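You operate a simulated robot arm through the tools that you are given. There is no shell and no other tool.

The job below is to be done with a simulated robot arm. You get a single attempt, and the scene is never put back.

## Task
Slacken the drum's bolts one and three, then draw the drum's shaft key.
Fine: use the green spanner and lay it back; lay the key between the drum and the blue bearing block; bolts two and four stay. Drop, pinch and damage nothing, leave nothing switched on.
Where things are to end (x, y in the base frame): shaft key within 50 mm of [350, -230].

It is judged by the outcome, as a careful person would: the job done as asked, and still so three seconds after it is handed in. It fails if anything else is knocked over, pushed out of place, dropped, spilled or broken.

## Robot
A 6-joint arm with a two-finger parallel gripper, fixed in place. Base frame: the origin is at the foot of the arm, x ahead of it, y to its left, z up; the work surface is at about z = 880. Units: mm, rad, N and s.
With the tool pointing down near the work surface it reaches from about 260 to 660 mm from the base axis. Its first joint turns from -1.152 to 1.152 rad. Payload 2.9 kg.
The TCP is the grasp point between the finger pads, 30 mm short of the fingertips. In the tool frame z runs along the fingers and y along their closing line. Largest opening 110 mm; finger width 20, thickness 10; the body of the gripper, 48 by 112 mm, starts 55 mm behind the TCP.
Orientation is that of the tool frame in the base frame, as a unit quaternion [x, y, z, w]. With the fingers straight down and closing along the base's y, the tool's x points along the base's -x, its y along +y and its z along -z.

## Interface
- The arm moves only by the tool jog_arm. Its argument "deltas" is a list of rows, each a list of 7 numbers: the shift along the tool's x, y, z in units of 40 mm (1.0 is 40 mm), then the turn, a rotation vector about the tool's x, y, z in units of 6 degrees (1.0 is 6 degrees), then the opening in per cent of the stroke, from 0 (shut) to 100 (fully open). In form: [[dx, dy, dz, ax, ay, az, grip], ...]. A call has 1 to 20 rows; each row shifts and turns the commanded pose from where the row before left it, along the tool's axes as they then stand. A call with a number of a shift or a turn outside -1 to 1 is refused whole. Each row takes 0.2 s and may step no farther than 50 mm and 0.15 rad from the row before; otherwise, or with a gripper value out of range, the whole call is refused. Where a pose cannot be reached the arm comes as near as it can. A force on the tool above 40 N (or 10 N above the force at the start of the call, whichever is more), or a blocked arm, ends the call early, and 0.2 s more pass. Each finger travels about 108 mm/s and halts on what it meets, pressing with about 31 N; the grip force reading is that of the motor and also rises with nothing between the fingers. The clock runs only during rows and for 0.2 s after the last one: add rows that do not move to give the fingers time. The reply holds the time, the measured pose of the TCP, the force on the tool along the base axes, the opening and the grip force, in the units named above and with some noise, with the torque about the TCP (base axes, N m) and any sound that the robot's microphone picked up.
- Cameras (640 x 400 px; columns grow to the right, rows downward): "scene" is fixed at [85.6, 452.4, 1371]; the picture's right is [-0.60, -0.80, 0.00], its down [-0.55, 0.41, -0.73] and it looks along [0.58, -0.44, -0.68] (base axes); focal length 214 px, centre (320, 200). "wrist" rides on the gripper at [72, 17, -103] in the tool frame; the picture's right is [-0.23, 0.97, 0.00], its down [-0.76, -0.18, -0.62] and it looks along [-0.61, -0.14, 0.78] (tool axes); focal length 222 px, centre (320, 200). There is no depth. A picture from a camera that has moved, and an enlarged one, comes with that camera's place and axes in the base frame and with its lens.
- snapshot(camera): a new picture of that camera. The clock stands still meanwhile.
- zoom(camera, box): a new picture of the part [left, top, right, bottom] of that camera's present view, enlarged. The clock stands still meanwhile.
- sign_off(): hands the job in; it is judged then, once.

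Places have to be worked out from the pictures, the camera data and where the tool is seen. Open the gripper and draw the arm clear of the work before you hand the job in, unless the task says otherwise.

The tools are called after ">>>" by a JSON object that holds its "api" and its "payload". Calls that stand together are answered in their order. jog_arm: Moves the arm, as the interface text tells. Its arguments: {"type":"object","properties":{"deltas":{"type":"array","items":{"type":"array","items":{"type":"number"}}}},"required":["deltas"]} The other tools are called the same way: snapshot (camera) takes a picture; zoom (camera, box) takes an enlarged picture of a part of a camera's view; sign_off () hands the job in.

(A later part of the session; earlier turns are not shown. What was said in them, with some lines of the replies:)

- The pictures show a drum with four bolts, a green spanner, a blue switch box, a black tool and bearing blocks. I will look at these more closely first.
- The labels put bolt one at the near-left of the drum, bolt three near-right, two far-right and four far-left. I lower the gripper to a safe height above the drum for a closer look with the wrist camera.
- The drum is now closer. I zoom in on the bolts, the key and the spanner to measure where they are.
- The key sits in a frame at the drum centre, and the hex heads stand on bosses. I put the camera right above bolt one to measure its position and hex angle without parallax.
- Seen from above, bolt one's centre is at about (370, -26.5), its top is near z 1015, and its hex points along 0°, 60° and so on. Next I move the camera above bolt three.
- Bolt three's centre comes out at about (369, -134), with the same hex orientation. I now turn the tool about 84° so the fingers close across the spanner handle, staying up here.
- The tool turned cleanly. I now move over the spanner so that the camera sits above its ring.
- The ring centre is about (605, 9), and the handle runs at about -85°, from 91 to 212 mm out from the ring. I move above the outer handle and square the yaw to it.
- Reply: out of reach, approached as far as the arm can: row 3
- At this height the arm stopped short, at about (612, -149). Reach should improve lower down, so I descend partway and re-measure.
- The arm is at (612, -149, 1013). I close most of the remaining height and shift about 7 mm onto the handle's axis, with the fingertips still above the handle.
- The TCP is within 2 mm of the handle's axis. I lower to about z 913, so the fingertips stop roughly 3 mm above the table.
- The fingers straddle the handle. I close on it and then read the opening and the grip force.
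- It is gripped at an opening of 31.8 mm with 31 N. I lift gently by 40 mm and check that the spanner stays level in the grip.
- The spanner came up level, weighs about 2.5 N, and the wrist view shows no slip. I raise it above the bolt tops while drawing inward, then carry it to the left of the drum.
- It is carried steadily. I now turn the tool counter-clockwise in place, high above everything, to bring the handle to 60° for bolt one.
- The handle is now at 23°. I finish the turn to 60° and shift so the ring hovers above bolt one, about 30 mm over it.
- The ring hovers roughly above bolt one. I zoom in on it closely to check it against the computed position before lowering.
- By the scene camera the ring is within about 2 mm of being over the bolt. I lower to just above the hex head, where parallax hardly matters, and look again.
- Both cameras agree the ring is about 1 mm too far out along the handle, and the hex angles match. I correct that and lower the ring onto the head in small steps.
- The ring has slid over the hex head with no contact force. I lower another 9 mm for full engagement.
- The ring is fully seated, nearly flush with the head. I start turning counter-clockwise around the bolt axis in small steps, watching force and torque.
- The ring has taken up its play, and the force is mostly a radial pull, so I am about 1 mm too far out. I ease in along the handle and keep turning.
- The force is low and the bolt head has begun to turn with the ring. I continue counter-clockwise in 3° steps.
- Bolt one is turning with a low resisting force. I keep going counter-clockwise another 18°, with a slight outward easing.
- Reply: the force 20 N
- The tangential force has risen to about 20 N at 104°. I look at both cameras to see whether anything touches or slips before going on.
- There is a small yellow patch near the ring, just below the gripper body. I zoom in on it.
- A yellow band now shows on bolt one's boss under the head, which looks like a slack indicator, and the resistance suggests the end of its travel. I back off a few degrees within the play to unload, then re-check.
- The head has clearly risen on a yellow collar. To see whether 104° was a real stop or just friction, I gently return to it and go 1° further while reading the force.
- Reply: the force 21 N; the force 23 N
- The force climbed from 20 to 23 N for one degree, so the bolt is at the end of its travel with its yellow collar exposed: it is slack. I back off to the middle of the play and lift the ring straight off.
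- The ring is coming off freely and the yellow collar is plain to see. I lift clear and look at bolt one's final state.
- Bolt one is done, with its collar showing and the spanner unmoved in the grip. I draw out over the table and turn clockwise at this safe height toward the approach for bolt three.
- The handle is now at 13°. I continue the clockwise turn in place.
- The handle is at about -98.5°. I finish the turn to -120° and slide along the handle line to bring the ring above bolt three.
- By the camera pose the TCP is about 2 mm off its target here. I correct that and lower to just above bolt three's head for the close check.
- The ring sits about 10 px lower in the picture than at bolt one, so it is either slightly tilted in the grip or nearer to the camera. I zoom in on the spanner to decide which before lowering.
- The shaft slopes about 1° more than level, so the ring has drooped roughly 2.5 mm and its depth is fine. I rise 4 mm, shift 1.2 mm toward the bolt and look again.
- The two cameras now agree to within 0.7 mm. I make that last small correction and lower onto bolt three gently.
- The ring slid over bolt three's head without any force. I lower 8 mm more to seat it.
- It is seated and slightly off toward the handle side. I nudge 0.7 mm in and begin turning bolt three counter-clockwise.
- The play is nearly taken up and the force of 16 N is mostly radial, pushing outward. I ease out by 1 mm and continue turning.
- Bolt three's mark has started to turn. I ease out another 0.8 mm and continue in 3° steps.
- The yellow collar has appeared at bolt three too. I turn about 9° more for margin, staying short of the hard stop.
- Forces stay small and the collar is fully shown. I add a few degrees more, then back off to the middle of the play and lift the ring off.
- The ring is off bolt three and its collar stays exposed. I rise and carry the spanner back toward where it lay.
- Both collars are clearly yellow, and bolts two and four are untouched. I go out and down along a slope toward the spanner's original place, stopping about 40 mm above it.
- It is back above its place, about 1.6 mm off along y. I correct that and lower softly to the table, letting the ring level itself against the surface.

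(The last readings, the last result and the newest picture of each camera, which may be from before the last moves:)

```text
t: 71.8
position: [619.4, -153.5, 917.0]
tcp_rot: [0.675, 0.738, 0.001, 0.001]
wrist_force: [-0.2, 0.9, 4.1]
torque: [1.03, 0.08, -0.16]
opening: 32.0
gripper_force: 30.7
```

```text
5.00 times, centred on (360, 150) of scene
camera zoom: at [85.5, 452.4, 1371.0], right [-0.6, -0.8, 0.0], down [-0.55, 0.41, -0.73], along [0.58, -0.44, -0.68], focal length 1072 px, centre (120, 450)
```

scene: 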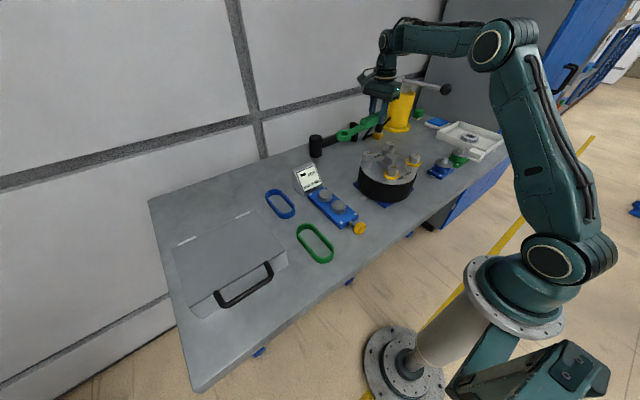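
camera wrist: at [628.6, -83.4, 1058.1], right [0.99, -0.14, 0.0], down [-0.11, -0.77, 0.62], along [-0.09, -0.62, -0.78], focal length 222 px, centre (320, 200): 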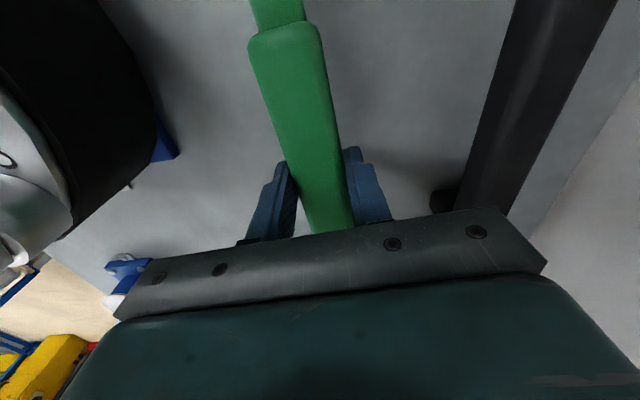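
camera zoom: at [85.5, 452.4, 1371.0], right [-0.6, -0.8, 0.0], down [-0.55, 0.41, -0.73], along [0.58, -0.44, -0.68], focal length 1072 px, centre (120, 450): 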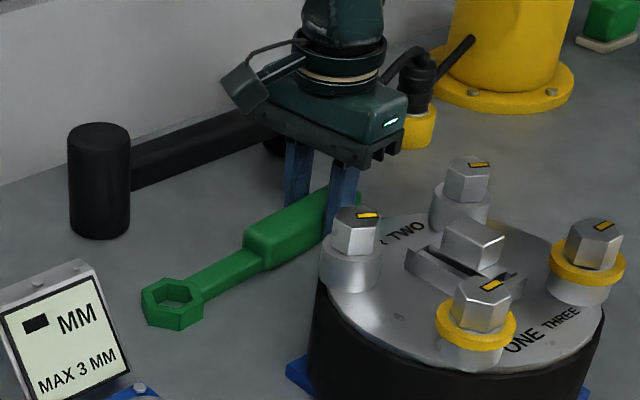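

The ring is touching the table, with about 6 N of support. I lower the last 2-3 mm so that the handle also rests.

>>> {"api": "jog_arm", "payload": {"deltas": [[0, 0, 0.025, 0, 0, 0, 0], [0, 0, 0.025, 0, 0, 0, 0], [0, 0, 0.02, 0, 0, 0, 0], [0, 0, 0, 0, 0, 0, 0], [0, 0, 0, 0, 0, 0, 0]]}}

>>> {"api": "zoom", "payload": {"camera": "scene", "box": [310, 110, 410, 190]}}

>>> {"api": "snapshot", "payload": {"camera": "wrist"}}

```text
t: 73.0
position: [616.6, -155.0, 914.3]
tcp_rot: [0.675, 0.737, 0.001, 0.0]
wrist_force: [1.3, 2.7, 9.9]
torque: [0.11, 0.08, -0.1]
opening: 31.7
gripper_force: 30.4
```

```text
5.00 times, centred on (360, 150) of scene
camera zoom: at [85.4, 452.5, 1370.9], right [-0.6, -0.8, 0.0], down [-0.55, 0.41, -0.73], along [0.58, -0.44, -0.68], focal length 1072 px, centre (120, 450)
```

zoom: 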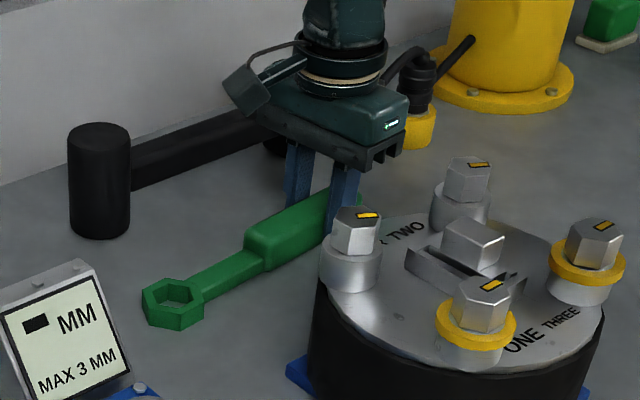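

```text
taken
camera wrist: at [627.5, -81.3, 1017.3], right [0.99, -0.14, 0.0], down [-0.11, -0.77, 0.62], along [-0.09, -0.62, -0.78], focal length 222 px, centre (320, 200)
```

wrist: 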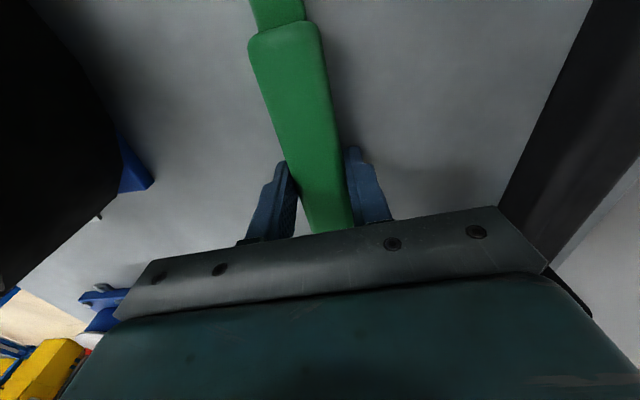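

The torque has dropped to near zero, so the spanner lies flat. I relax the press a little and open the fingers.

>>> {"api": "jog_arm", "payload": {"deltas": [[0, 0, -0.02, 0, 0, 0, 0], [0, 0, 0, 0, 0, 0, 35], [0, 0, 0, 0, 0, 0, 45], [0, 0, 0, 0, 0, 0, 60], [0, 0, 0, 0, 0, 0, 60], [0, 0, 0, 0, 0, 0, 60]]}}

>>> {"api": "snapshot", "payload": {"camera": "wrist"}}

>>> {"api": "zoom", "payload": {"camera": "scene", "box": [310, 110, 410, 190]}}

```text
t: 74.4
position: [615.5, -155.6, 914.8]
tcp_rot: [0.676, 0.737, 0.0, -0.001]
wrist_force: [1.0, -0.2, -0.4]
torque: [0.01, -0.03, 0.01]
opening: 65.8
gripper_force: 0.1
```

```text
taken
camera wrist: at [626.9, -81.6, 1017.1], right [0.99, -0.14, 0.0], down [-0.11, -0.77, 0.62], along [-0.09, -0.62, -0.78], focal length 222 px, centre (320, 200)
```

wrist: 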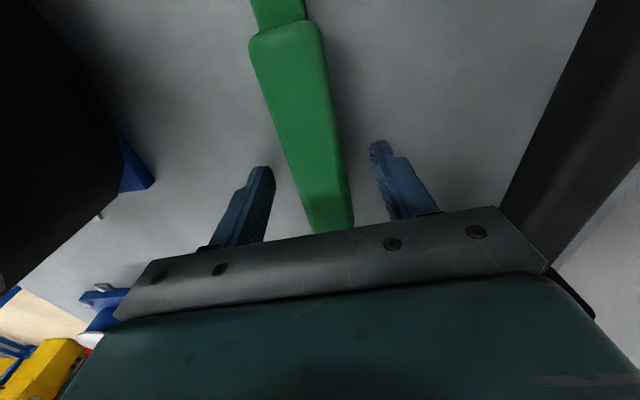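

```text
5.00 times, centred on (360, 150) of scene
camera zoom: at [85.6, 452.4, 1371.0], right [-0.6, -0.8, 0.0], down [-0.55, 0.41, -0.73], along [0.58, -0.44, -0.68], focal length 1072 px, centre (120, 450)
```

zoom: 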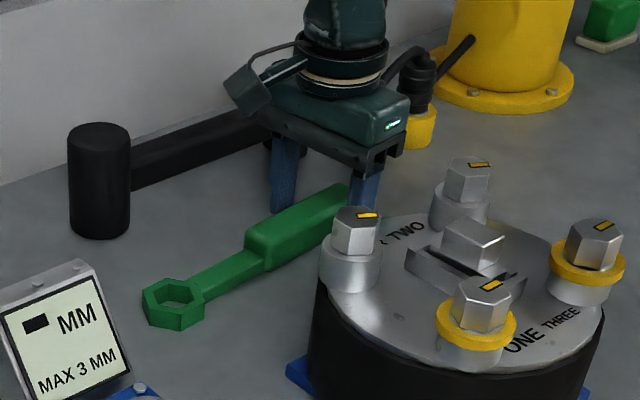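

The spanner lies where it was, and the fingers are clear of it. I rise straight up and draw inward, then turn the tool back toward yaw zero for the key.

>>> {"api": "jog_arm", "payload": {"deltas": [[0, 0, -0.3, 0, 0, 0, 60], [0, 0, -0.8, 0, 0, 0, 60], [0, 0, -1, 0, 0, 0, 60], [0, -0.5, -0.8, 0, 0, 0, 60], [0, -0.6, -0.7, 0, 0, 0, 60], [0.4, -0.7, -0.7, 0, 0, 0, 60], [0.5, -0.7, -0.7, 0, 0, 0, 60], [0.5, -0.5, 0, 0, 0, 0, 60], [0, 0, 0, 0, 0, -1, 60], [0, 0, 0, 0, 0, -1, 60], [0, 0, 0, 0, 0, -1, 60], [0, 0, 0, 0, 0, -1, 60], [0, 0, 0, 0, 0, -1, 60], [0, 0, 0, 0, 0, -1, 60], [0, 0, 0, 0, 0, -1, 60], [0, 0, 0, 0, 0, -1, 60], [0, 0, 0, 0, 0, -1, 60], [0, 0, 0, 0, 0, -1, 60], [0, 0, 0, 0, 0, -1, 60], [0, 0, 0, 0, 0, 0, 60]]}}

>>> {"api": "snapshot", "payload": {"camera": "scene"}}

```text
t: 78.6
position: [492.3, -109.0, 1113.5]
tcp_rot: [0.164, 0.986, 0.0, 0.0]
wrist_force: [-0.1, 0.7, 0.5]
torque: [-0.03, 0.01, 0.0]
opening: 66.0
gripper_force: 0.0
```

```text
taken
```

scene: 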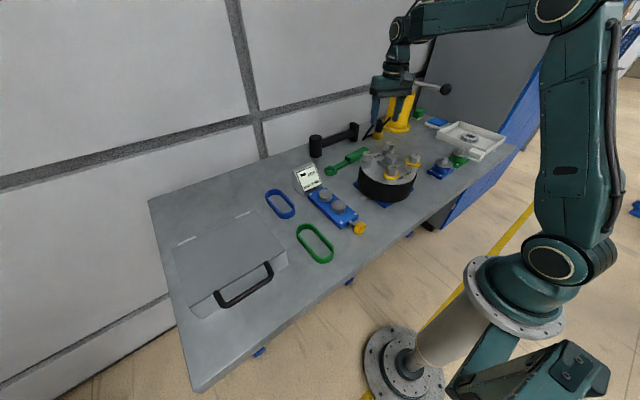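

I finish the yaw to zero and place the camera above the key to see its shape and surroundings.

>>> {"api": "jog_arm", "payload": {"deltas": [[0, 0, 0, 0, 0, -1, 60], [0, 0, 0, 0, 0, -1, 60], [0, 0, 0, 0, 0, -1, 60], [0, 0, 0, 0, 0, -0.17, 60], [-0.05, 0.27, 0, 0, 0, 0, 60], [0, 0, 0, 0, 0, 0, 60], [0, 0, 0, 0, 0, 0, 60]]}}

>>> {"api": "snapshot", "payload": {"camera": "wrist"}}

>>> {"api": "zoom", "payload": {"camera": "wrist", "box": [280, 0, 360, 50]}}

>>> {"api": "zoom", "payload": {"camera": "scene", "box": [365, 140, 413, 170]}}

```text
t: 80.2
position: [494.3, -95.7, 1113.9]
tcp_rot: [0.0, 1.0, 0.0, -0.001]
wrist_force: [0.1, 1.0, -0.7]
torque: [0.03, 0.01, 0.01]
opening: 66.2
gripper_force: 0.1
```

```text
taken
camera wrist: at [422.0, -80.8, 1217.6], right [0.23, 0.97, 0.0], down [0.76, -0.18, 0.62], along [0.61, -0.14, -0.78], focal length 222 px, centre (320, 200)
```

wrist: 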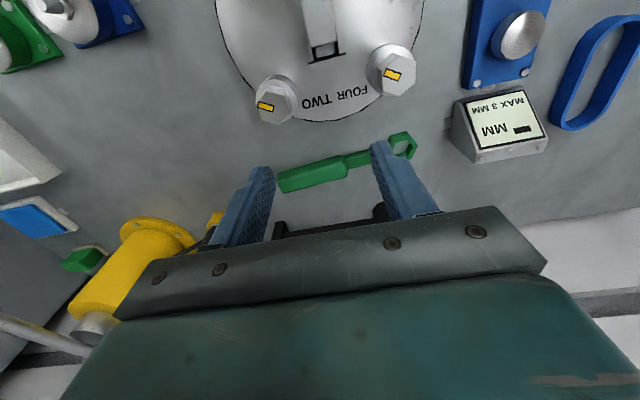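

```text
8.00 times, centred on (320, 25) of wrist
camera zoom: at [422.0, -80.8, 1217.6], right [0.23, 0.97, 0.0], down [0.76, -0.18, 0.62], along [0.61, -0.14, -0.78], focal length 1777 px, centre (320, 1600)
```

zoom: 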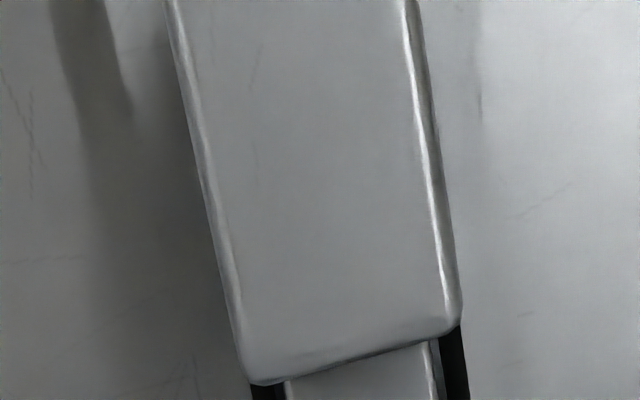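

```text
13.33 times, centred on (389, 155) of scene
camera zoom: at [85.6, 452.4, 1371.0], right [-0.6, -0.8, 0.0], down [-0.55, 0.41, -0.73], along [0.58, -0.44, -0.68], focal length 2860 px, centre (-600, 800)
```

zoom: 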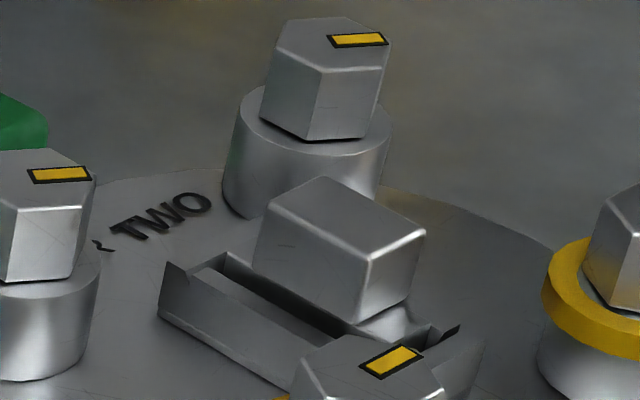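

The key head is about 30 by 21 mm, centred near (420, -81), with its top at about z 1007 and its long axis along x. I move above it with the fingers astride it in y and go partway down.

>>> {"api": "jog_arm", "payload": {"deltas": [[0.46, 0.107, 0, 0, 0, 0, 60], [0.46, 0.107, 0, 0, 0, 0, 60], [0.46, 0.107, 0, 0, 0, 0, 60], [0.47, 0.107, 0, 0, 0, 0, 60], [0, 0, 0.7, 0, 0, 0, 60], [0, 0, 0.6, 0, 0, 0, 60], [0, 0, 0, 0, 0, 0, 60], [0, 0, 0, 0, 0, 0, 60]]}}

>>> {"api": "snapshot", "payload": {"camera": "wrist"}}

>>> {"api": "zoom", "payload": {"camera": "wrist", "box": [240, 40, 400, 200]}}

>>> {"api": "zoom", "payload": {"camera": "scene", "box": [340, 120, 440, 200]}}

```text
t: 82.0
position: [421.4, -79.5, 1064.0]
tcp_rot: [0.0, 1.0, 0.0, 0.0]
wrist_force: [0.4, 0.6, -0.5]
torque: [-0.01, 0.0, -0.02]
opening: 65.9
gripper_force: 0.0
```

```text
taken
camera wrist: at [348.4, -62.9, 1166.3], right [0.23, 0.97, 0.0], down [0.76, -0.18, 0.62], along [0.61, -0.14, -0.78], focal length 222 px, centre (320, 200)
```

wrist: 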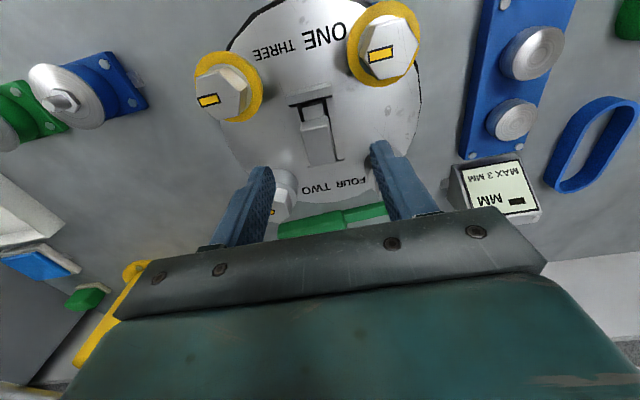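

```text
2.50 times, centred on (320, 120) of wrist
camera zoom: at [348.4, -62.9, 1166.3], right [0.23, 0.97, 0.0], down [0.76, -0.18, 0.62], along [0.61, -0.14, -0.78], focal length 555 px, centre (320, 400)
```

zoom: 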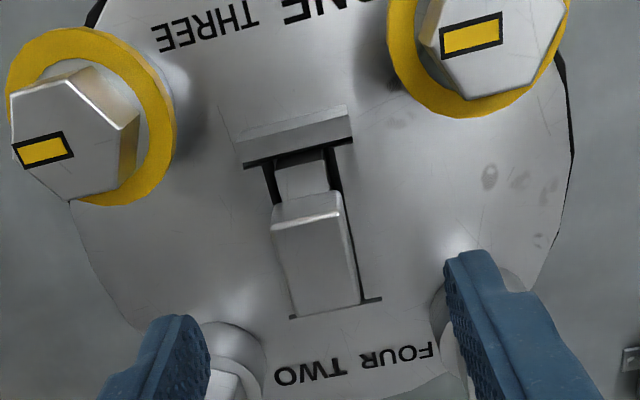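

```text
5.00 times, centred on (390, 160) of scene
camera zoom: at [85.6, 452.4, 1371.0], right [-0.6, -0.8, 0.0], down [-0.55, 0.41, -0.73], along [0.58, -0.44, -0.68], focal length 1072 px, centre (-30, 400)
```

zoom: 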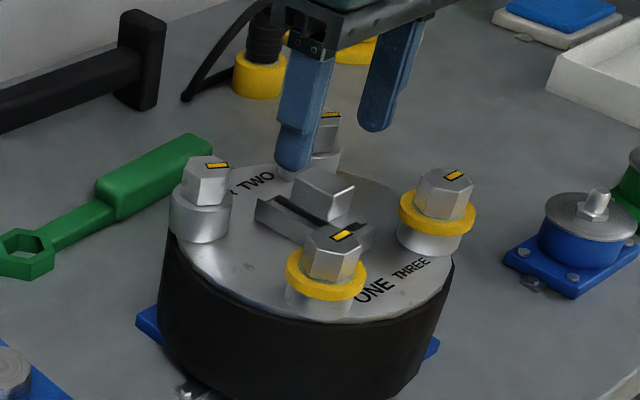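

Measured again, the key is centred at (420.2, -80.8). I trim y by 1 mm and lower until the fingertips are alongside the head but still above the rails.

>>> {"api": "jog_arm", "payload": {"deltas": [[0, -0.02, 0.4, 0, 0, 0, 60], [0, 0, 0.3, 0, 0, 0, 60], [0, 0, 0.2, 0, 0, 0, 60], [0, 0, 0.1, 0, 0, 0, 60], [0, 0, 0, 0, 0, 0, 60], [0, 0, 0, 0, 0, 0, 60]]}}

>>> {"api": "zoom", "payload": {"camera": "wrist", "box": [200, 40, 440, 240]}}

>>> {"api": "zoom", "payload": {"camera": "scene", "box": [360, 135, 420, 175]}}

```text
t: 83.4
position: [419.0, -82.2, 1023.1]
tcp_rot: [0.0, 1.0, 0.0, -0.001]
wrist_force: [0.4, 0.4, 0.3]
torque: [0.0, 0.0, 0.03]
opening: 66.3
gripper_force: 0.2
```

```text
2.00 times, centred on (320, 140) of wrist
camera zoom: at [347.3, -65.9, 1125.7], right [0.23, 0.97, 0.0], down [0.76, -0.18, 0.62], along [0.61, -0.14, -0.78], focal length 444 px, centre (320, 320)
```

zoom: 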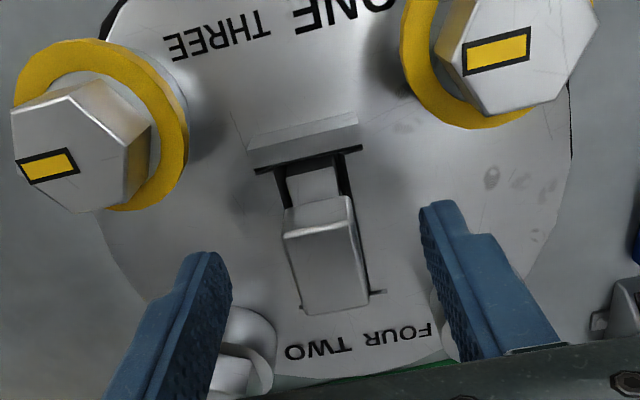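

```text
10.00 times, centred on (390, 155) of scene
camera zoom: at [85.6, 452.4, 1371.0], right [-0.6, -0.8, 0.0], down [-0.55, 0.41, -0.73], along [0.58, -0.44, -0.68], focal length 2145 px, centre (-380, 650)
```

zoom: 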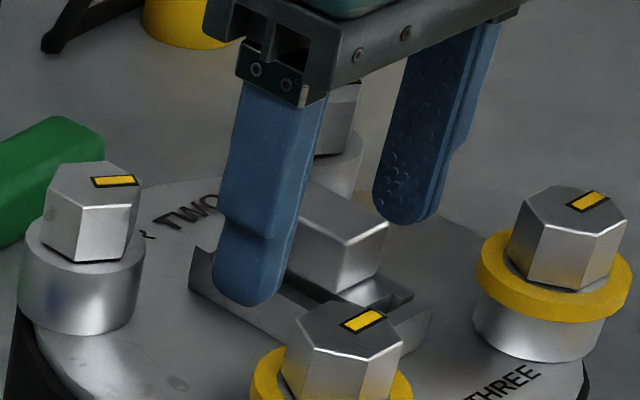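

The TCP is about 2 mm off in y after the descent. I centre it, then close gently on the key head.

>>> {"api": "jog_arm", "payload": {"deltas": [[-0.02, 0.05, 0, 0, 0, 0, 60], [0, 0, 0, 0, 0, 0, 40], [0, 0, 0, 0, 0, 0, 30], [0, 0, 0, 0, 0, 0, 22], [0, 0, 0, 0, 0, 0, 22]]}}

>>> {"api": "zoom", "payload": {"camera": "wrist", "box": [200, 40, 440, 240]}}

>>> {"api": "zoom", "payload": {"camera": "scene", "box": [360, 135, 420, 175]}}

```text
t: 84.6
position: [421.2, -80.0, 1022.5]
tcp_rot: [0.0, 1.0, 0.001, -0.001]
wrist_force: [-0.5, 0.9, 0.7]
torque: [0.01, -0.01, 0.02]
opening: 24.3
gripper_force: 0.0
```

```text
2.00 times, centred on (320, 140) of wrist
camera zoom: at [348.7, -63.5, 1126.1], right [0.23, 0.97, 0.0], down [0.76, -0.18, 0.62], along [0.61, -0.14, -0.78], focal length 444 px, centre (320, 320)
```

zoom: 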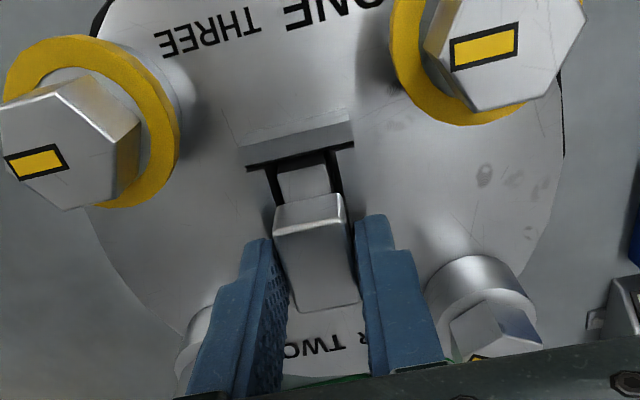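

```text
10.00 times, centred on (390, 155) of scene
camera zoom: at [85.6, 452.4, 1371.0], right [-0.6, -0.8, 0.0], down [-0.55, 0.41, -0.73], along [0.58, -0.44, -0.68], focal length 2145 px, centre (-380, 650)
```

zoom: 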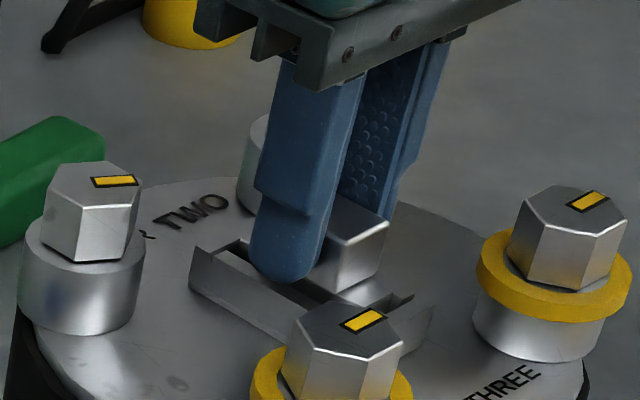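

The fingers straddle the head with about 1.5 mm clear on each side and nothing is touching. I close fully on it.

>>> {"api": "jog_arm", "payload": {"deltas": [[0, 0, 0, 0, 0, 0, 15], [0, 0, 0, 0, 0, 0, 0], [0, 0, 0, 0, 0, 0, 0], [0, 0, 0, 0, 0, 0, 0]]}}

>>> {"api": "zoom", "payload": {"camera": "scene", "box": [360, 135, 420, 175]}}

```text
t: 85.6
position: [421.3, -80.3, 1022.2]
tcp_rot: [0.0, 1.0, 0.001, 0.0]
wrist_force: [0.4, 1.0, 0.6]
torque: [0.02, -0.03, 0.0]
opening: 21.0
gripper_force: 30.6
```

```text
10.00 times, centred on (390, 155) of scene
camera zoom: at [85.6, 452.4, 1371.0], right [-0.6, -0.8, 0.0], down [-0.55, 0.41, -0.73], along [0.58, -0.44, -0.68], focal length 2145 px, centre (-380, 650)
```

zoom: 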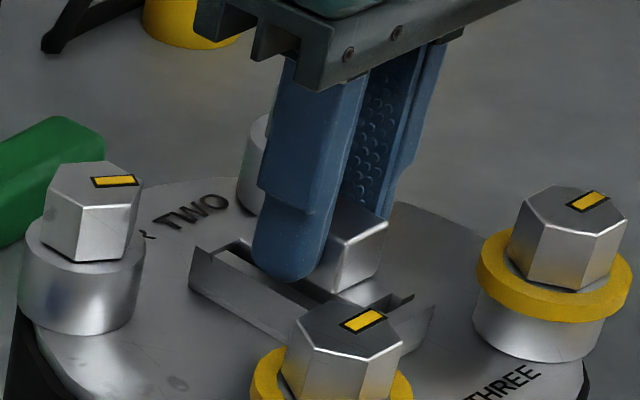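

The key is gripped at 21 mm with 31 N. I draw it straight up in small steps while watching the force.

>>> {"api": "jog_arm", "payload": {"deltas": [[0, 0, -0.03, 0, 0, 0, 0], [0, 0, -0.05, 0, 0, 0, 0], [0, 0, -0.05, 0, 0, 0, 0], [0, 0, -0.05, 0, 0, 0, 0], [0, 0, 0, 0, 0, 0, 0]]}}

>>> {"api": "zoom", "payload": {"camera": "scene", "box": [360, 135, 420, 175]}}

```text
t: 86.8
position: [421.8, -81.2, 1029.2]
tcp_rot: [-0.001, 1.0, 0.0, 0.0]
wrist_force: [-2.5, 1.4, -3.0]
torque: [0.11, 0.14, 0.01]
opening: 21.0
gripper_force: 31.2
```

```text
10.00 times, centred on (390, 155) of scene
camera zoom: at [85.6, 452.4, 1371.0], right [-0.6, -0.8, 0.0], down [-0.55, 0.41, -0.73], along [0.58, -0.44, -0.68], focal length 2145 px, centre (-380, 650)
```

zoom: 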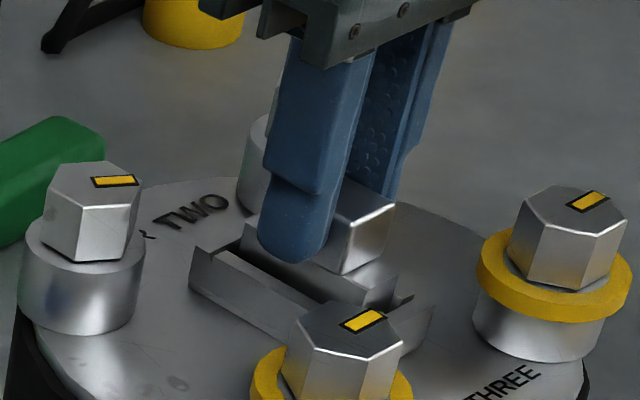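

The key is rising freely, at only about 3 N, and its lower bar is coming out of the slot. I continue drawing up.

>>> {"api": "jog_arm", "payload": {"deltas": [[0, 0, -0.06, 0, 0, 0, 0], [0, 0, -0.1, 0, 0, 0, 0], [0, 0, -0.1, 0, 0, 0, 0], [0, 0, -0.1, 0, 0, 0, 0], [0, 0, -0.1, 0, 0, 0, 0], [0, 0, -0.1, 0, 0, 0, 0], [0, 0, 0, 0, 0, 0, 0]]}}

>>> {"api": "zoom", "payload": {"camera": "scene", "box": [360, 130, 420, 170]}}

>>> {"api": "zoom", "payload": {"camera": "wrist", "box": [200, 40, 440, 240]}}

```text
t: 88.4
position: [421.1, -79.0, 1052.2]
tcp_rot: [0.0, 1.0, 0.0, 0.001]
wrist_force: [1.0, 0.1, -1.9]
torque: [0.0, 0.01, 0.01]
opening: 21.3
gripper_force: 30.9
```

```text
10.00 times, centred on (390, 150) of scene
camera zoom: at [85.6, 452.4, 1371.0], right [-0.6, -0.8, 0.0], down [-0.55, 0.41, -0.73], along [0.58, -0.44, -0.68], focal length 2145 px, centre (-380, 700)
```

zoom: 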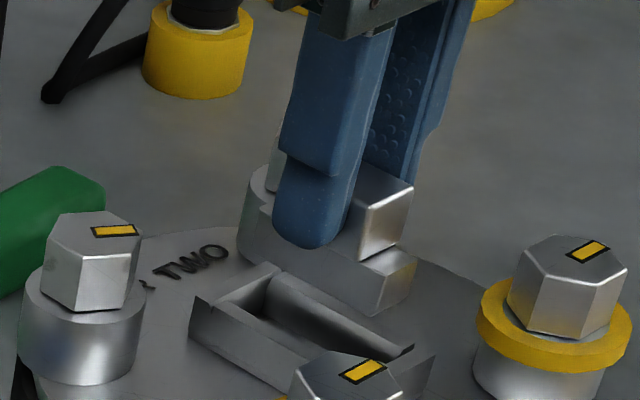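

```text
2.00 times, centred on (320, 140) of wrist
camera zoom: at [348.2, -63.2, 1156.1], right [0.23, 0.97, 0.0], down [0.76, -0.18, 0.62], along [0.61, -0.14, -0.78], focal length 444 px, centre (320, 320)
```

zoom: 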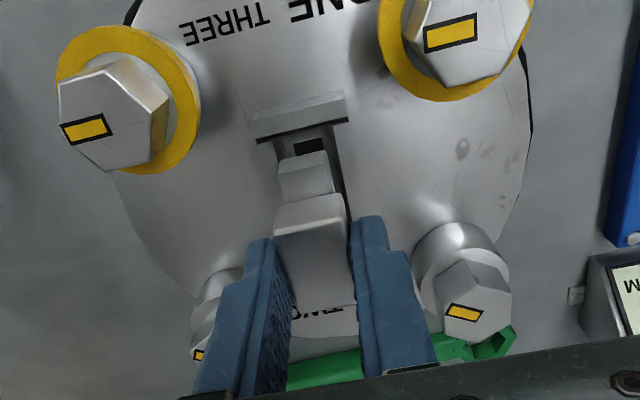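

The key is fully out; it is a bar with a head, about 31 mm tall overall. I raise it above the bolts and carry it to above the spot between drum and blue block.

>>> {"api": "jog_arm", "payload": {"deltas": [[0, 0, -0.3, 0, 0, 0, 0], [0, 0, -0.4, 0, 0, 0, 0], [0, 0, -0.4, 0, 0, 0, 0], [0.2, -0.4, 0, 0, 0, 0, 0], [0.32, -0.7, 0, 0, 0, 0, 0], [0.32, -0.7, 0, 0, 0, 0, 0], [0.32, -0.7, 0, 0, 0, 0, 0], [0.32, -0.7, 0, 0, 0, 0, 0], [0.28, -0.67, 0, 0, 0, 0, 0], [0, 0, 0, 0, 0, 0, 0], [0, 0, 0, 0, 0, 0, 0]]}}

>>> {"api": "snapshot", "payload": {"camera": "wrist"}}

>>> {"api": "snapshot", "payload": {"camera": "scene"}}

>>> {"api": "zoom", "payload": {"camera": "scene", "box": [390, 100, 490, 190]}}

```text
t: 90.8
position: [351.3, -234.8, 1096.1]
tcp_rot: [0.0, 1.0, 0.0, 0.0]
wrist_force: [0.4, 0.2, -0.4]
torque: [0.01, 0.01, -0.03]
opening: 21.1
gripper_force: 30.9
```

```text
taken
camera wrist: at [278.8, -217.8, 1198.7], right [0.23, 0.97, 0.0], down [0.76, -0.18, 0.62], along [0.61, -0.14, -0.78], focal length 222 px, centre (320, 200)
```

wrist: 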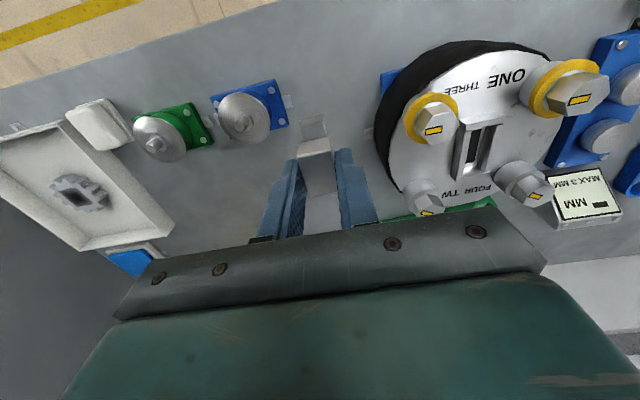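

```text
taken
```

scene: 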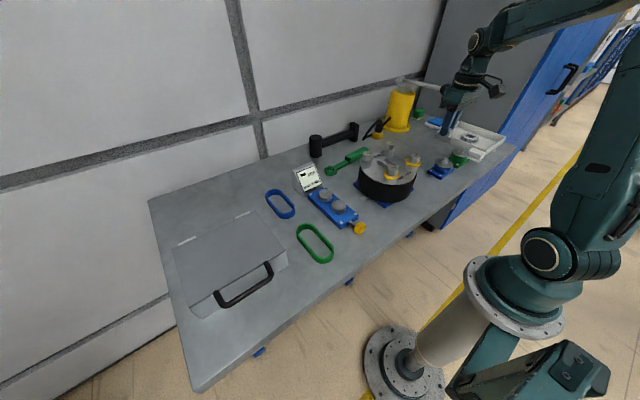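

```text
4.44 times, centred on (440, 145) of scene
camera zoom: at [85.6, 452.3, 1371.0], right [-0.6, -0.8, 0.0], down [-0.55, 0.41, -0.73], along [0.58, -0.44, -0.68], focal length 953 px, centre (-213, 444)
```

zoom: 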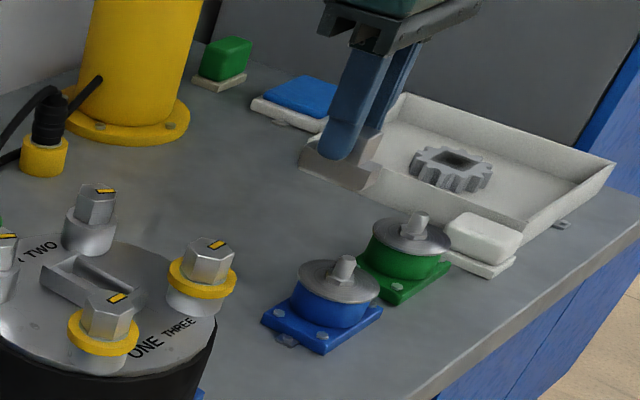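

The key hovers above (351, -235), clear of the drum and the blue block. I lower it to about 25 mm above the table.

>>> {"api": "jog_arm", "payload": {"deltas": [[0, 0, 0.5, 0, 0, 0, 0], [0, 0, 0.8, 0, 0, 0, 0], [0, 0, 0.8, 0, 0, 0, 0], [0, 0, 0.8, 0, 0, 0, 0], [0, 0, 0.7, 0, 0, 0, 0], [0, 0, 0, 0, 0, 0, 0], [0, 0, 0, 0, 0, 0, 0]]}}

>>> {"api": "zoom", "payload": {"camera": "scene", "box": [390, 110, 480, 180]}}

>>> {"api": "snapshot", "payload": {"camera": "wrist"}}

```text
t: 92.4
position: [351.2, -235.2, 951.4]
tcp_rot: [0.0, 1.0, 0.0, 0.0]
wrist_force: [-0.6, -0.4, -0.7]
torque: [0.02, 0.0, 0.02]
opening: 21.3
gripper_force: 31.1
```

```text
5.71 times, centred on (435, 145) of scene
camera zoom: at [85.6, 452.3, 1371.0], right [-0.6, -0.8, 0.0], down [-0.55, 0.41, -0.73], along [0.58, -0.44, -0.68], focal length 1226 px, centre (-337, 514)
```

zoom: 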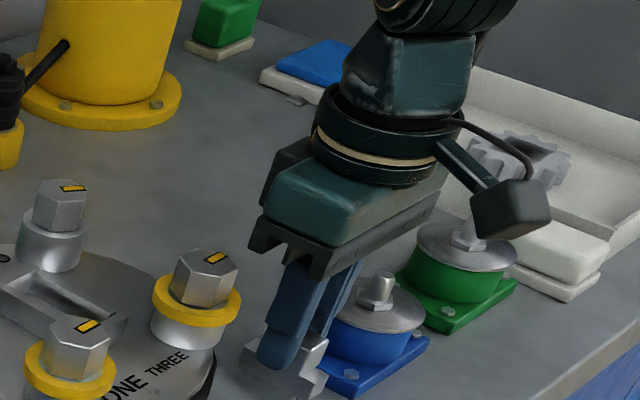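

```text
taken
camera wrist: at [278.6, -218.4, 1053.6], right [0.23, 0.97, 0.0], down [0.76, -0.18, 0.62], along [0.61, -0.14, -0.78], focal length 222 px, centre (320, 200)
```

wrist: 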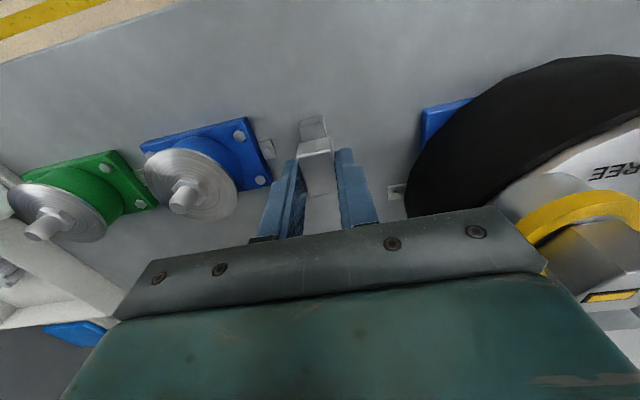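

The way below is clear. I lower the rest in shrinking steps, watching for contact with the table.

>>> {"api": "jog_arm", "payload": {"deltas": [[0, 0, 0.3, 0, 0, 0, 0], [0, 0, 0.15, 0, 0, 0, 0], [0, 0, 0.05, 0, 0, 0, 0], [0, 0, 0.025, 0, 0, 0, 0], [0, 0, 0.025, 0, 0, 0, 0], [0, 0, 0, 0, 0, 0, 0]]}}

>>> {"api": "zoom", "payload": {"camera": "scene", "box": [400, 140, 460, 180]}}

```text
t: 93.8
position: [351.6, -234.0, 929.4]
tcp_rot: [0.0, 1.0, 0.0, 0.0]
wrist_force: [0.0, 0.0, -2.2]
torque: [0.01, -0.03, -0.01]
opening: 20.9
gripper_force: 30.8
```

```text
10.00 times, centred on (430, 160) of scene
camera zoom: at [85.6, 452.3, 1371.0], right [-0.6, -0.8, 0.0], down [-0.55, 0.41, -0.73], along [0.58, -0.44, -0.68], focal length 2145 px, centre (-780, 600)
```

zoom: 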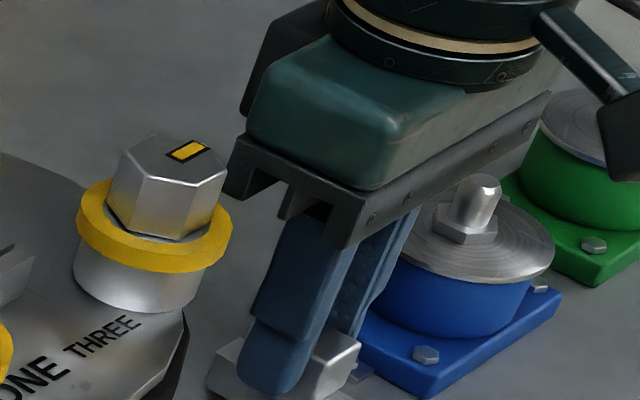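

There is no contact yet at z 929. I continue in 1 mm steps.

>>> {"api": "jog_arm", "payload": {"deltas": [[0, 0, 0.025, 0, 0, 0, 0], [0, 0, 0.025, 0, 0, 0, 0], [0, 0, 0, 0, 0, 0, 0]]}}

>>> {"api": "zoom", "payload": {"camera": "scene", "box": [400, 150, 460, 190]}}

```text
t: 94.6
position: [351.0, -235.6, 928.4]
tcp_rot: [-0.001, 1.0, 0.0, 0.0]
wrist_force: [-0.1, 0.1, -1.4]
torque: [-0.01, 0.0, 0.0]
opening: 21.7
gripper_force: 31.5
```

```text
10.00 times, centred on (430, 170) of scene
camera zoom: at [85.6, 452.3, 1371.0], right [-0.6, -0.8, 0.0], down [-0.55, 0.41, -0.73], along [0.58, -0.44, -0.68], focal length 2145 px, centre (-780, 500)
```

zoom: 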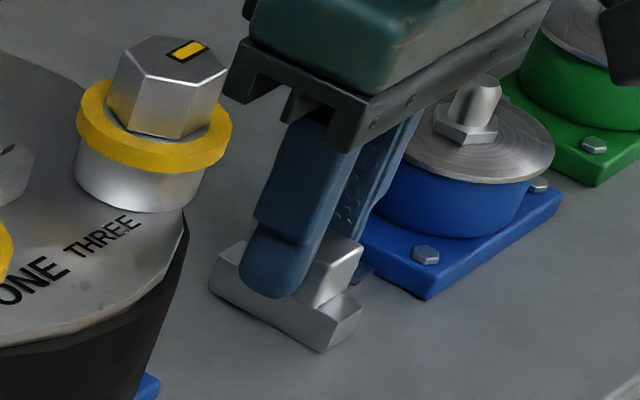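

The key looks very near the table, but the force still shows only its weight. I continue down in 1 mm steps.

>>> {"api": "jog_arm", "payload": {"deltas": [[0, 0, 0.025, 0, 0, 0, 0], [0, 0, 0.02, 0, 0, 0, 0], [0, 0, 0, 0, 0, 0, 0]]}}

>>> {"api": "zoom", "payload": {"camera": "scene", "box": [410, 160, 446, 184]}}

```text
t: 95.4
position: [351.6, -235.0, 927.2]
tcp_rot: [0.001, 1.0, -0.001, 0.001]
wrist_force: [-6.3, 0.8, 23.8]
torque: [0.05, 0.19, -0.03]
opening: 21.4
gripper_force: 31.0
```

```text
16.00 times, centred on (428, 172) of scene
camera zoom: at [85.2, 452.5, 1370.9], right [-0.6, -0.8, 0.0], down [-0.55, 0.41, -0.73], along [0.58, -0.44, -0.68], focal length 3432 px, centre (-1408, 648)
```

zoom: 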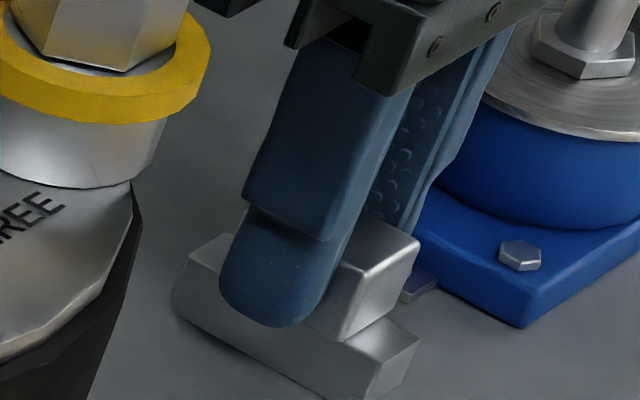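

Contact: 24 N of support. I back off about 1 mm to relax the press, check, and then open.

>>> {"api": "jog_arm", "payload": {"deltas": [[0, 0, -0.02, 0, 0, 0, 0], [0, 0, 0, 0, 0, 0, 0]]}}

```text
t: 96.0
position: [351.1, -235.4, 928.1]
tcp_rot: [0.0, 1.0, 0.0, 0.0]
wrist_force: [-1.0, -4.3, 11.6]
torque: [-0.18, -0.13, -0.06]
opening: 21.1
gripper_force: 30.7
```

About 12 N remains. I ease a touch more and open the fingers gradually, to 45 mm.

>>> {"api": "jog_arm", "payload": {"deltas": [[0, 0, -0.01, 0, 0, 0, 0], [0, 0, 0, 0, 0, 0, 22], [0, 0, 0, 0, 0, 0, 28], [0, 0, 0, 0, 0, 0, 40], [0, 0, 0, 0, 0, 0, 42], [0, 0, 0, 0, 0, 0, 42]]}}

>>> {"api": "zoom", "payload": {"camera": "scene", "box": [400, 150, 460, 190]}}

>>> {"api": "snapshot", "payload": {"camera": "wrist"}}

```text
t: 97.4
position: [351.3, -234.3, 928.3]
tcp_rot: [0.0, 1.0, 0.001, 0.0]
wrist_force: [-0.4, 0.4, -0.5]
torque: [0.02, 0.02, 0.01]
opening: 46.4
gripper_force: 0.1
```

```text
10.00 times, centred on (430, 170) of scene
camera zoom: at [85.6, 452.4, 1371.0], right [-0.6, -0.8, 0.0], down [-0.55, 0.41, -0.73], along [0.58, -0.44, -0.68], focal length 2145 px, centre (-780, 500)
```

zoom: 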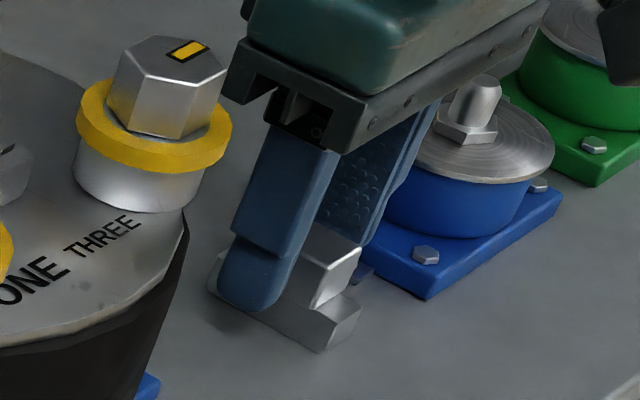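

```text
taken
camera wrist: at [278.5, -217.9, 1031.4], right [0.23, 0.97, 0.0], down [0.76, -0.18, 0.62], along [0.61, -0.14, -0.78], focal length 222 px, centre (320, 200)
```

wrist: 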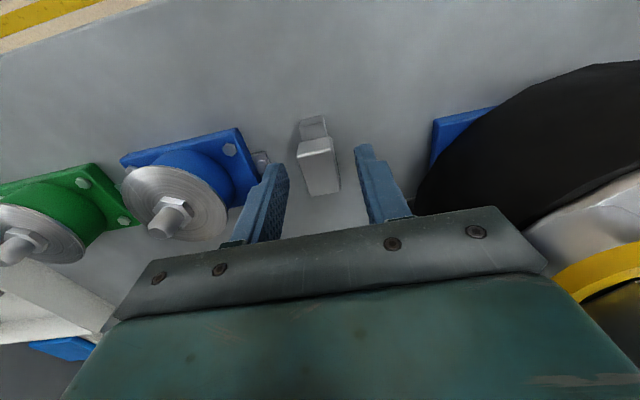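

The key stands freely on the table and the fingers are clear on both sides. I rise straight up.

>>> {"api": "jog_arm", "payload": {"deltas": [[0, 0, -0.2, 0, 0, 0, 42], [0, 0, -0.5, 0, 0, 0, 42], [0, 0, -0.9, 0, 0, 0, 42], [0, 0, -0.9, 0, 0, 0, 42], [0, 0, -0.9, 0, 0, 0, 42], [0, 0, -0.9, 0, 0, 0, 42], [0, 0, -0.5, 0, 0, 0, 60], [0, 0, 0, 0, 0, 0, 60]]}}

>>> {"api": "snapshot", "payload": {"camera": "wrist"}}

>>> {"api": "zoom", "payload": {"camera": "scene", "box": [340, 110, 480, 210]}}

```text
t: 99.2
position: [348.9, -235.4, 1118.3]
tcp_rot: [0.0, 1.0, 0.0, 0.0]
wrist_force: [0.6, 1.6, 0.2]
torque: [0.01, -0.02, 0.02]
opening: 66.2
gripper_force: 0.1
```

```text
taken
camera wrist: at [277.3, -218.1, 1221.2], right [0.23, 0.97, 0.0], down [0.76, -0.18, 0.62], along [0.61, -0.14, -0.78], focal length 222 px, centre (320, 200)
```

wrist: 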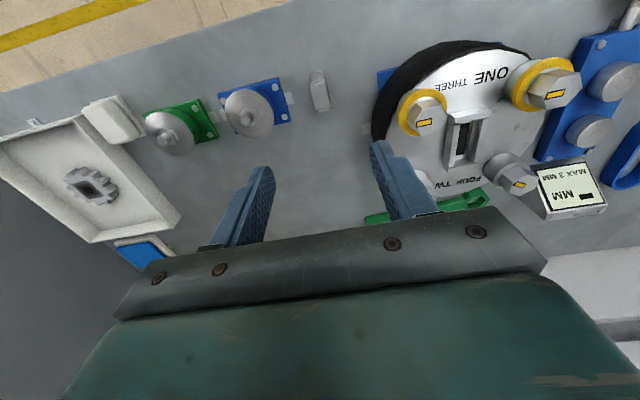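

```text
4.00 times, centred on (410, 160) of scene
camera zoom: at [85.6, 452.4, 1371.0], right [-0.6, -0.8, 0.0], down [-0.55, 0.41, -0.73], along [0.58, -0.44, -0.68], focal length 858 px, centre (-40, 360)
```

zoom: 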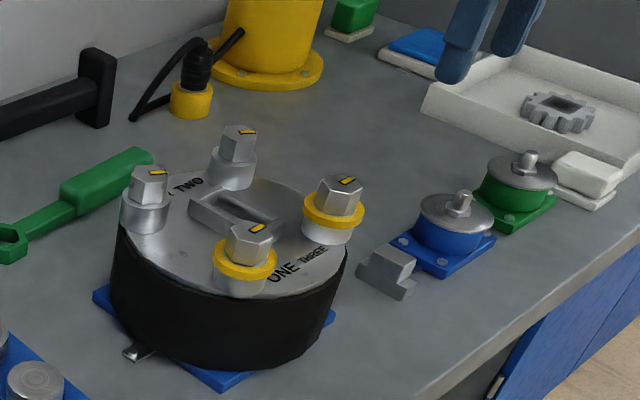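

Everything stands as asked: collars showing on bolts one and three, two and four untouched, the key resting near (351, -235), and the spanner back. I raise the arm well clear with the gripper open.

>>> {"api": "jog_arm", "payload": {"deltas": [[0, 0.4, -0.7, 0, 0, 0, 100], [-0.1, 0.7, -0.7, 0, 0, 0, 100], [-0.2, 0.7, -0.6, 0, 0, 0, 100], [-0.2, 0.7, -0.6, 0, 0, 0, 100], [-0.2, 0.7, -0.6, 0, 0, 0, 100], [-0.1, 0.7, -0.6, 0, 0, 0, 100], [0, 0.6, -0.6, 0, 0, 0, 100], [0, 0, 0, 0, 0, 0, 100], [0, 0, 0, 0, 0, 0, 100], [0, 0, 0, 0, 0, 0, 100]]}}

>>> {"api": "snapshot", "payload": {"camera": "scene"}}

>>> {"api": "snapshot", "payload": {"camera": "wrist"}}

>>> {"api": "zoom", "payload": {"camera": "scene", "box": [300, 110, 480, 230]}}

```text
t: 101.4
position: [385.2, -56.1, 1293.9]
tcp_rot: [-0.001, 1.0, 0.001, 0.0]
wrist_force: [-1.1, 0.1, -0.8]
torque: [0.02, 0.0, 0.01]
opening: 110.0
gripper_force: 0.2
```

```text
taken
```

scene: 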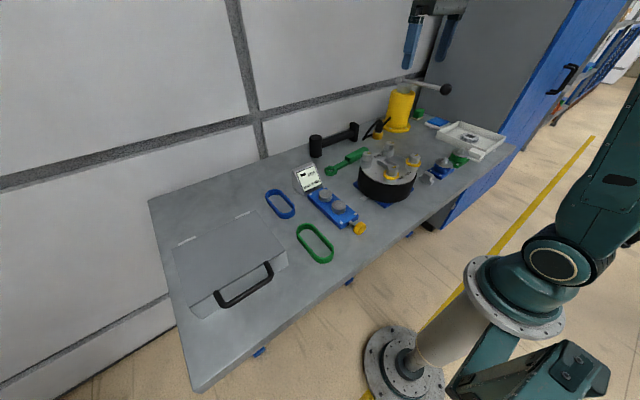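

```text
taken
camera wrist: at [312.6, -40.5, 1397.3], right [0.23, 0.97, 0.0], down [0.76, -0.18, 0.62], along [0.61, -0.14, -0.78], focal length 222 px, centre (320, 200)
```

wrist: 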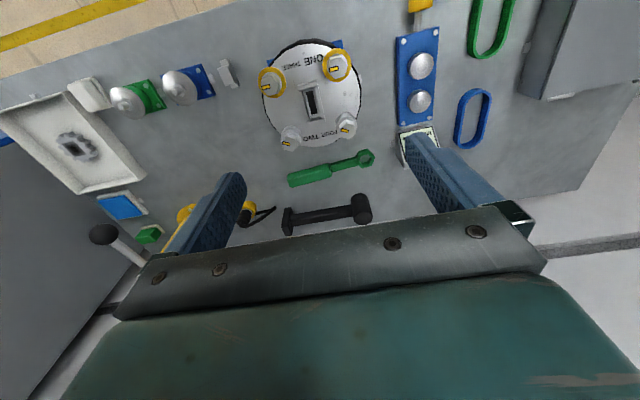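

```text
3.33 times, centred on (390, 170) of scene
camera zoom: at [85.6, 452.4, 1371.0], right [-0.6, -0.8, 0.0], down [-0.55, 0.41, -0.73], along [0.58, -0.44, -0.68], focal length 715 px, centre (87, 300)
```

zoom: 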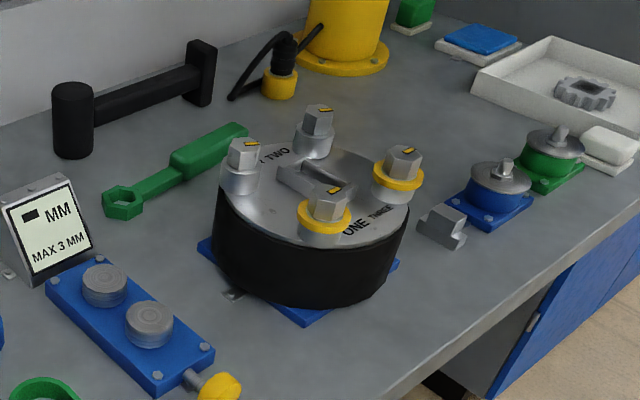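

The final pictures match the task. Bolts one and three are slack with yellow collars showing, and two and four are unchanged. The key stands at about (350, -235) between the drum and the blue block, the spanner is back in its place, and the arm is clear and open. I hand the job in.

>>> {"api": "sign_off", "payload": {}}

```text
The job is handed in.
```

The job is finished and handed in; I have not seen the verdict.

- **Bolts:** One and three were turned counter-clockwise with the green spanner until the yellow collar showed under each head. Bolt one reached the end of its travel at about 36°. I stopped bolt three at about 33°, short of its stop. Two and four were not touched.
- **Shaft key:** It was drawn straight up out of its slot with about 3 N. It stands on the table at about (350, -235), between the drum and the blue bearing block and about 5 mm from the target.
- **Spanner:** It is laid back within a few millimetres of where it was. It tilted about 1° in the grip while I worked bolt one. I levelled it against the table, pressing with about 10 N, before letting go.
- **Everything else:** The final pictures show nothing else moved or knocked over, and I did not operate any switch. The arm is raised clear with the gripper open.
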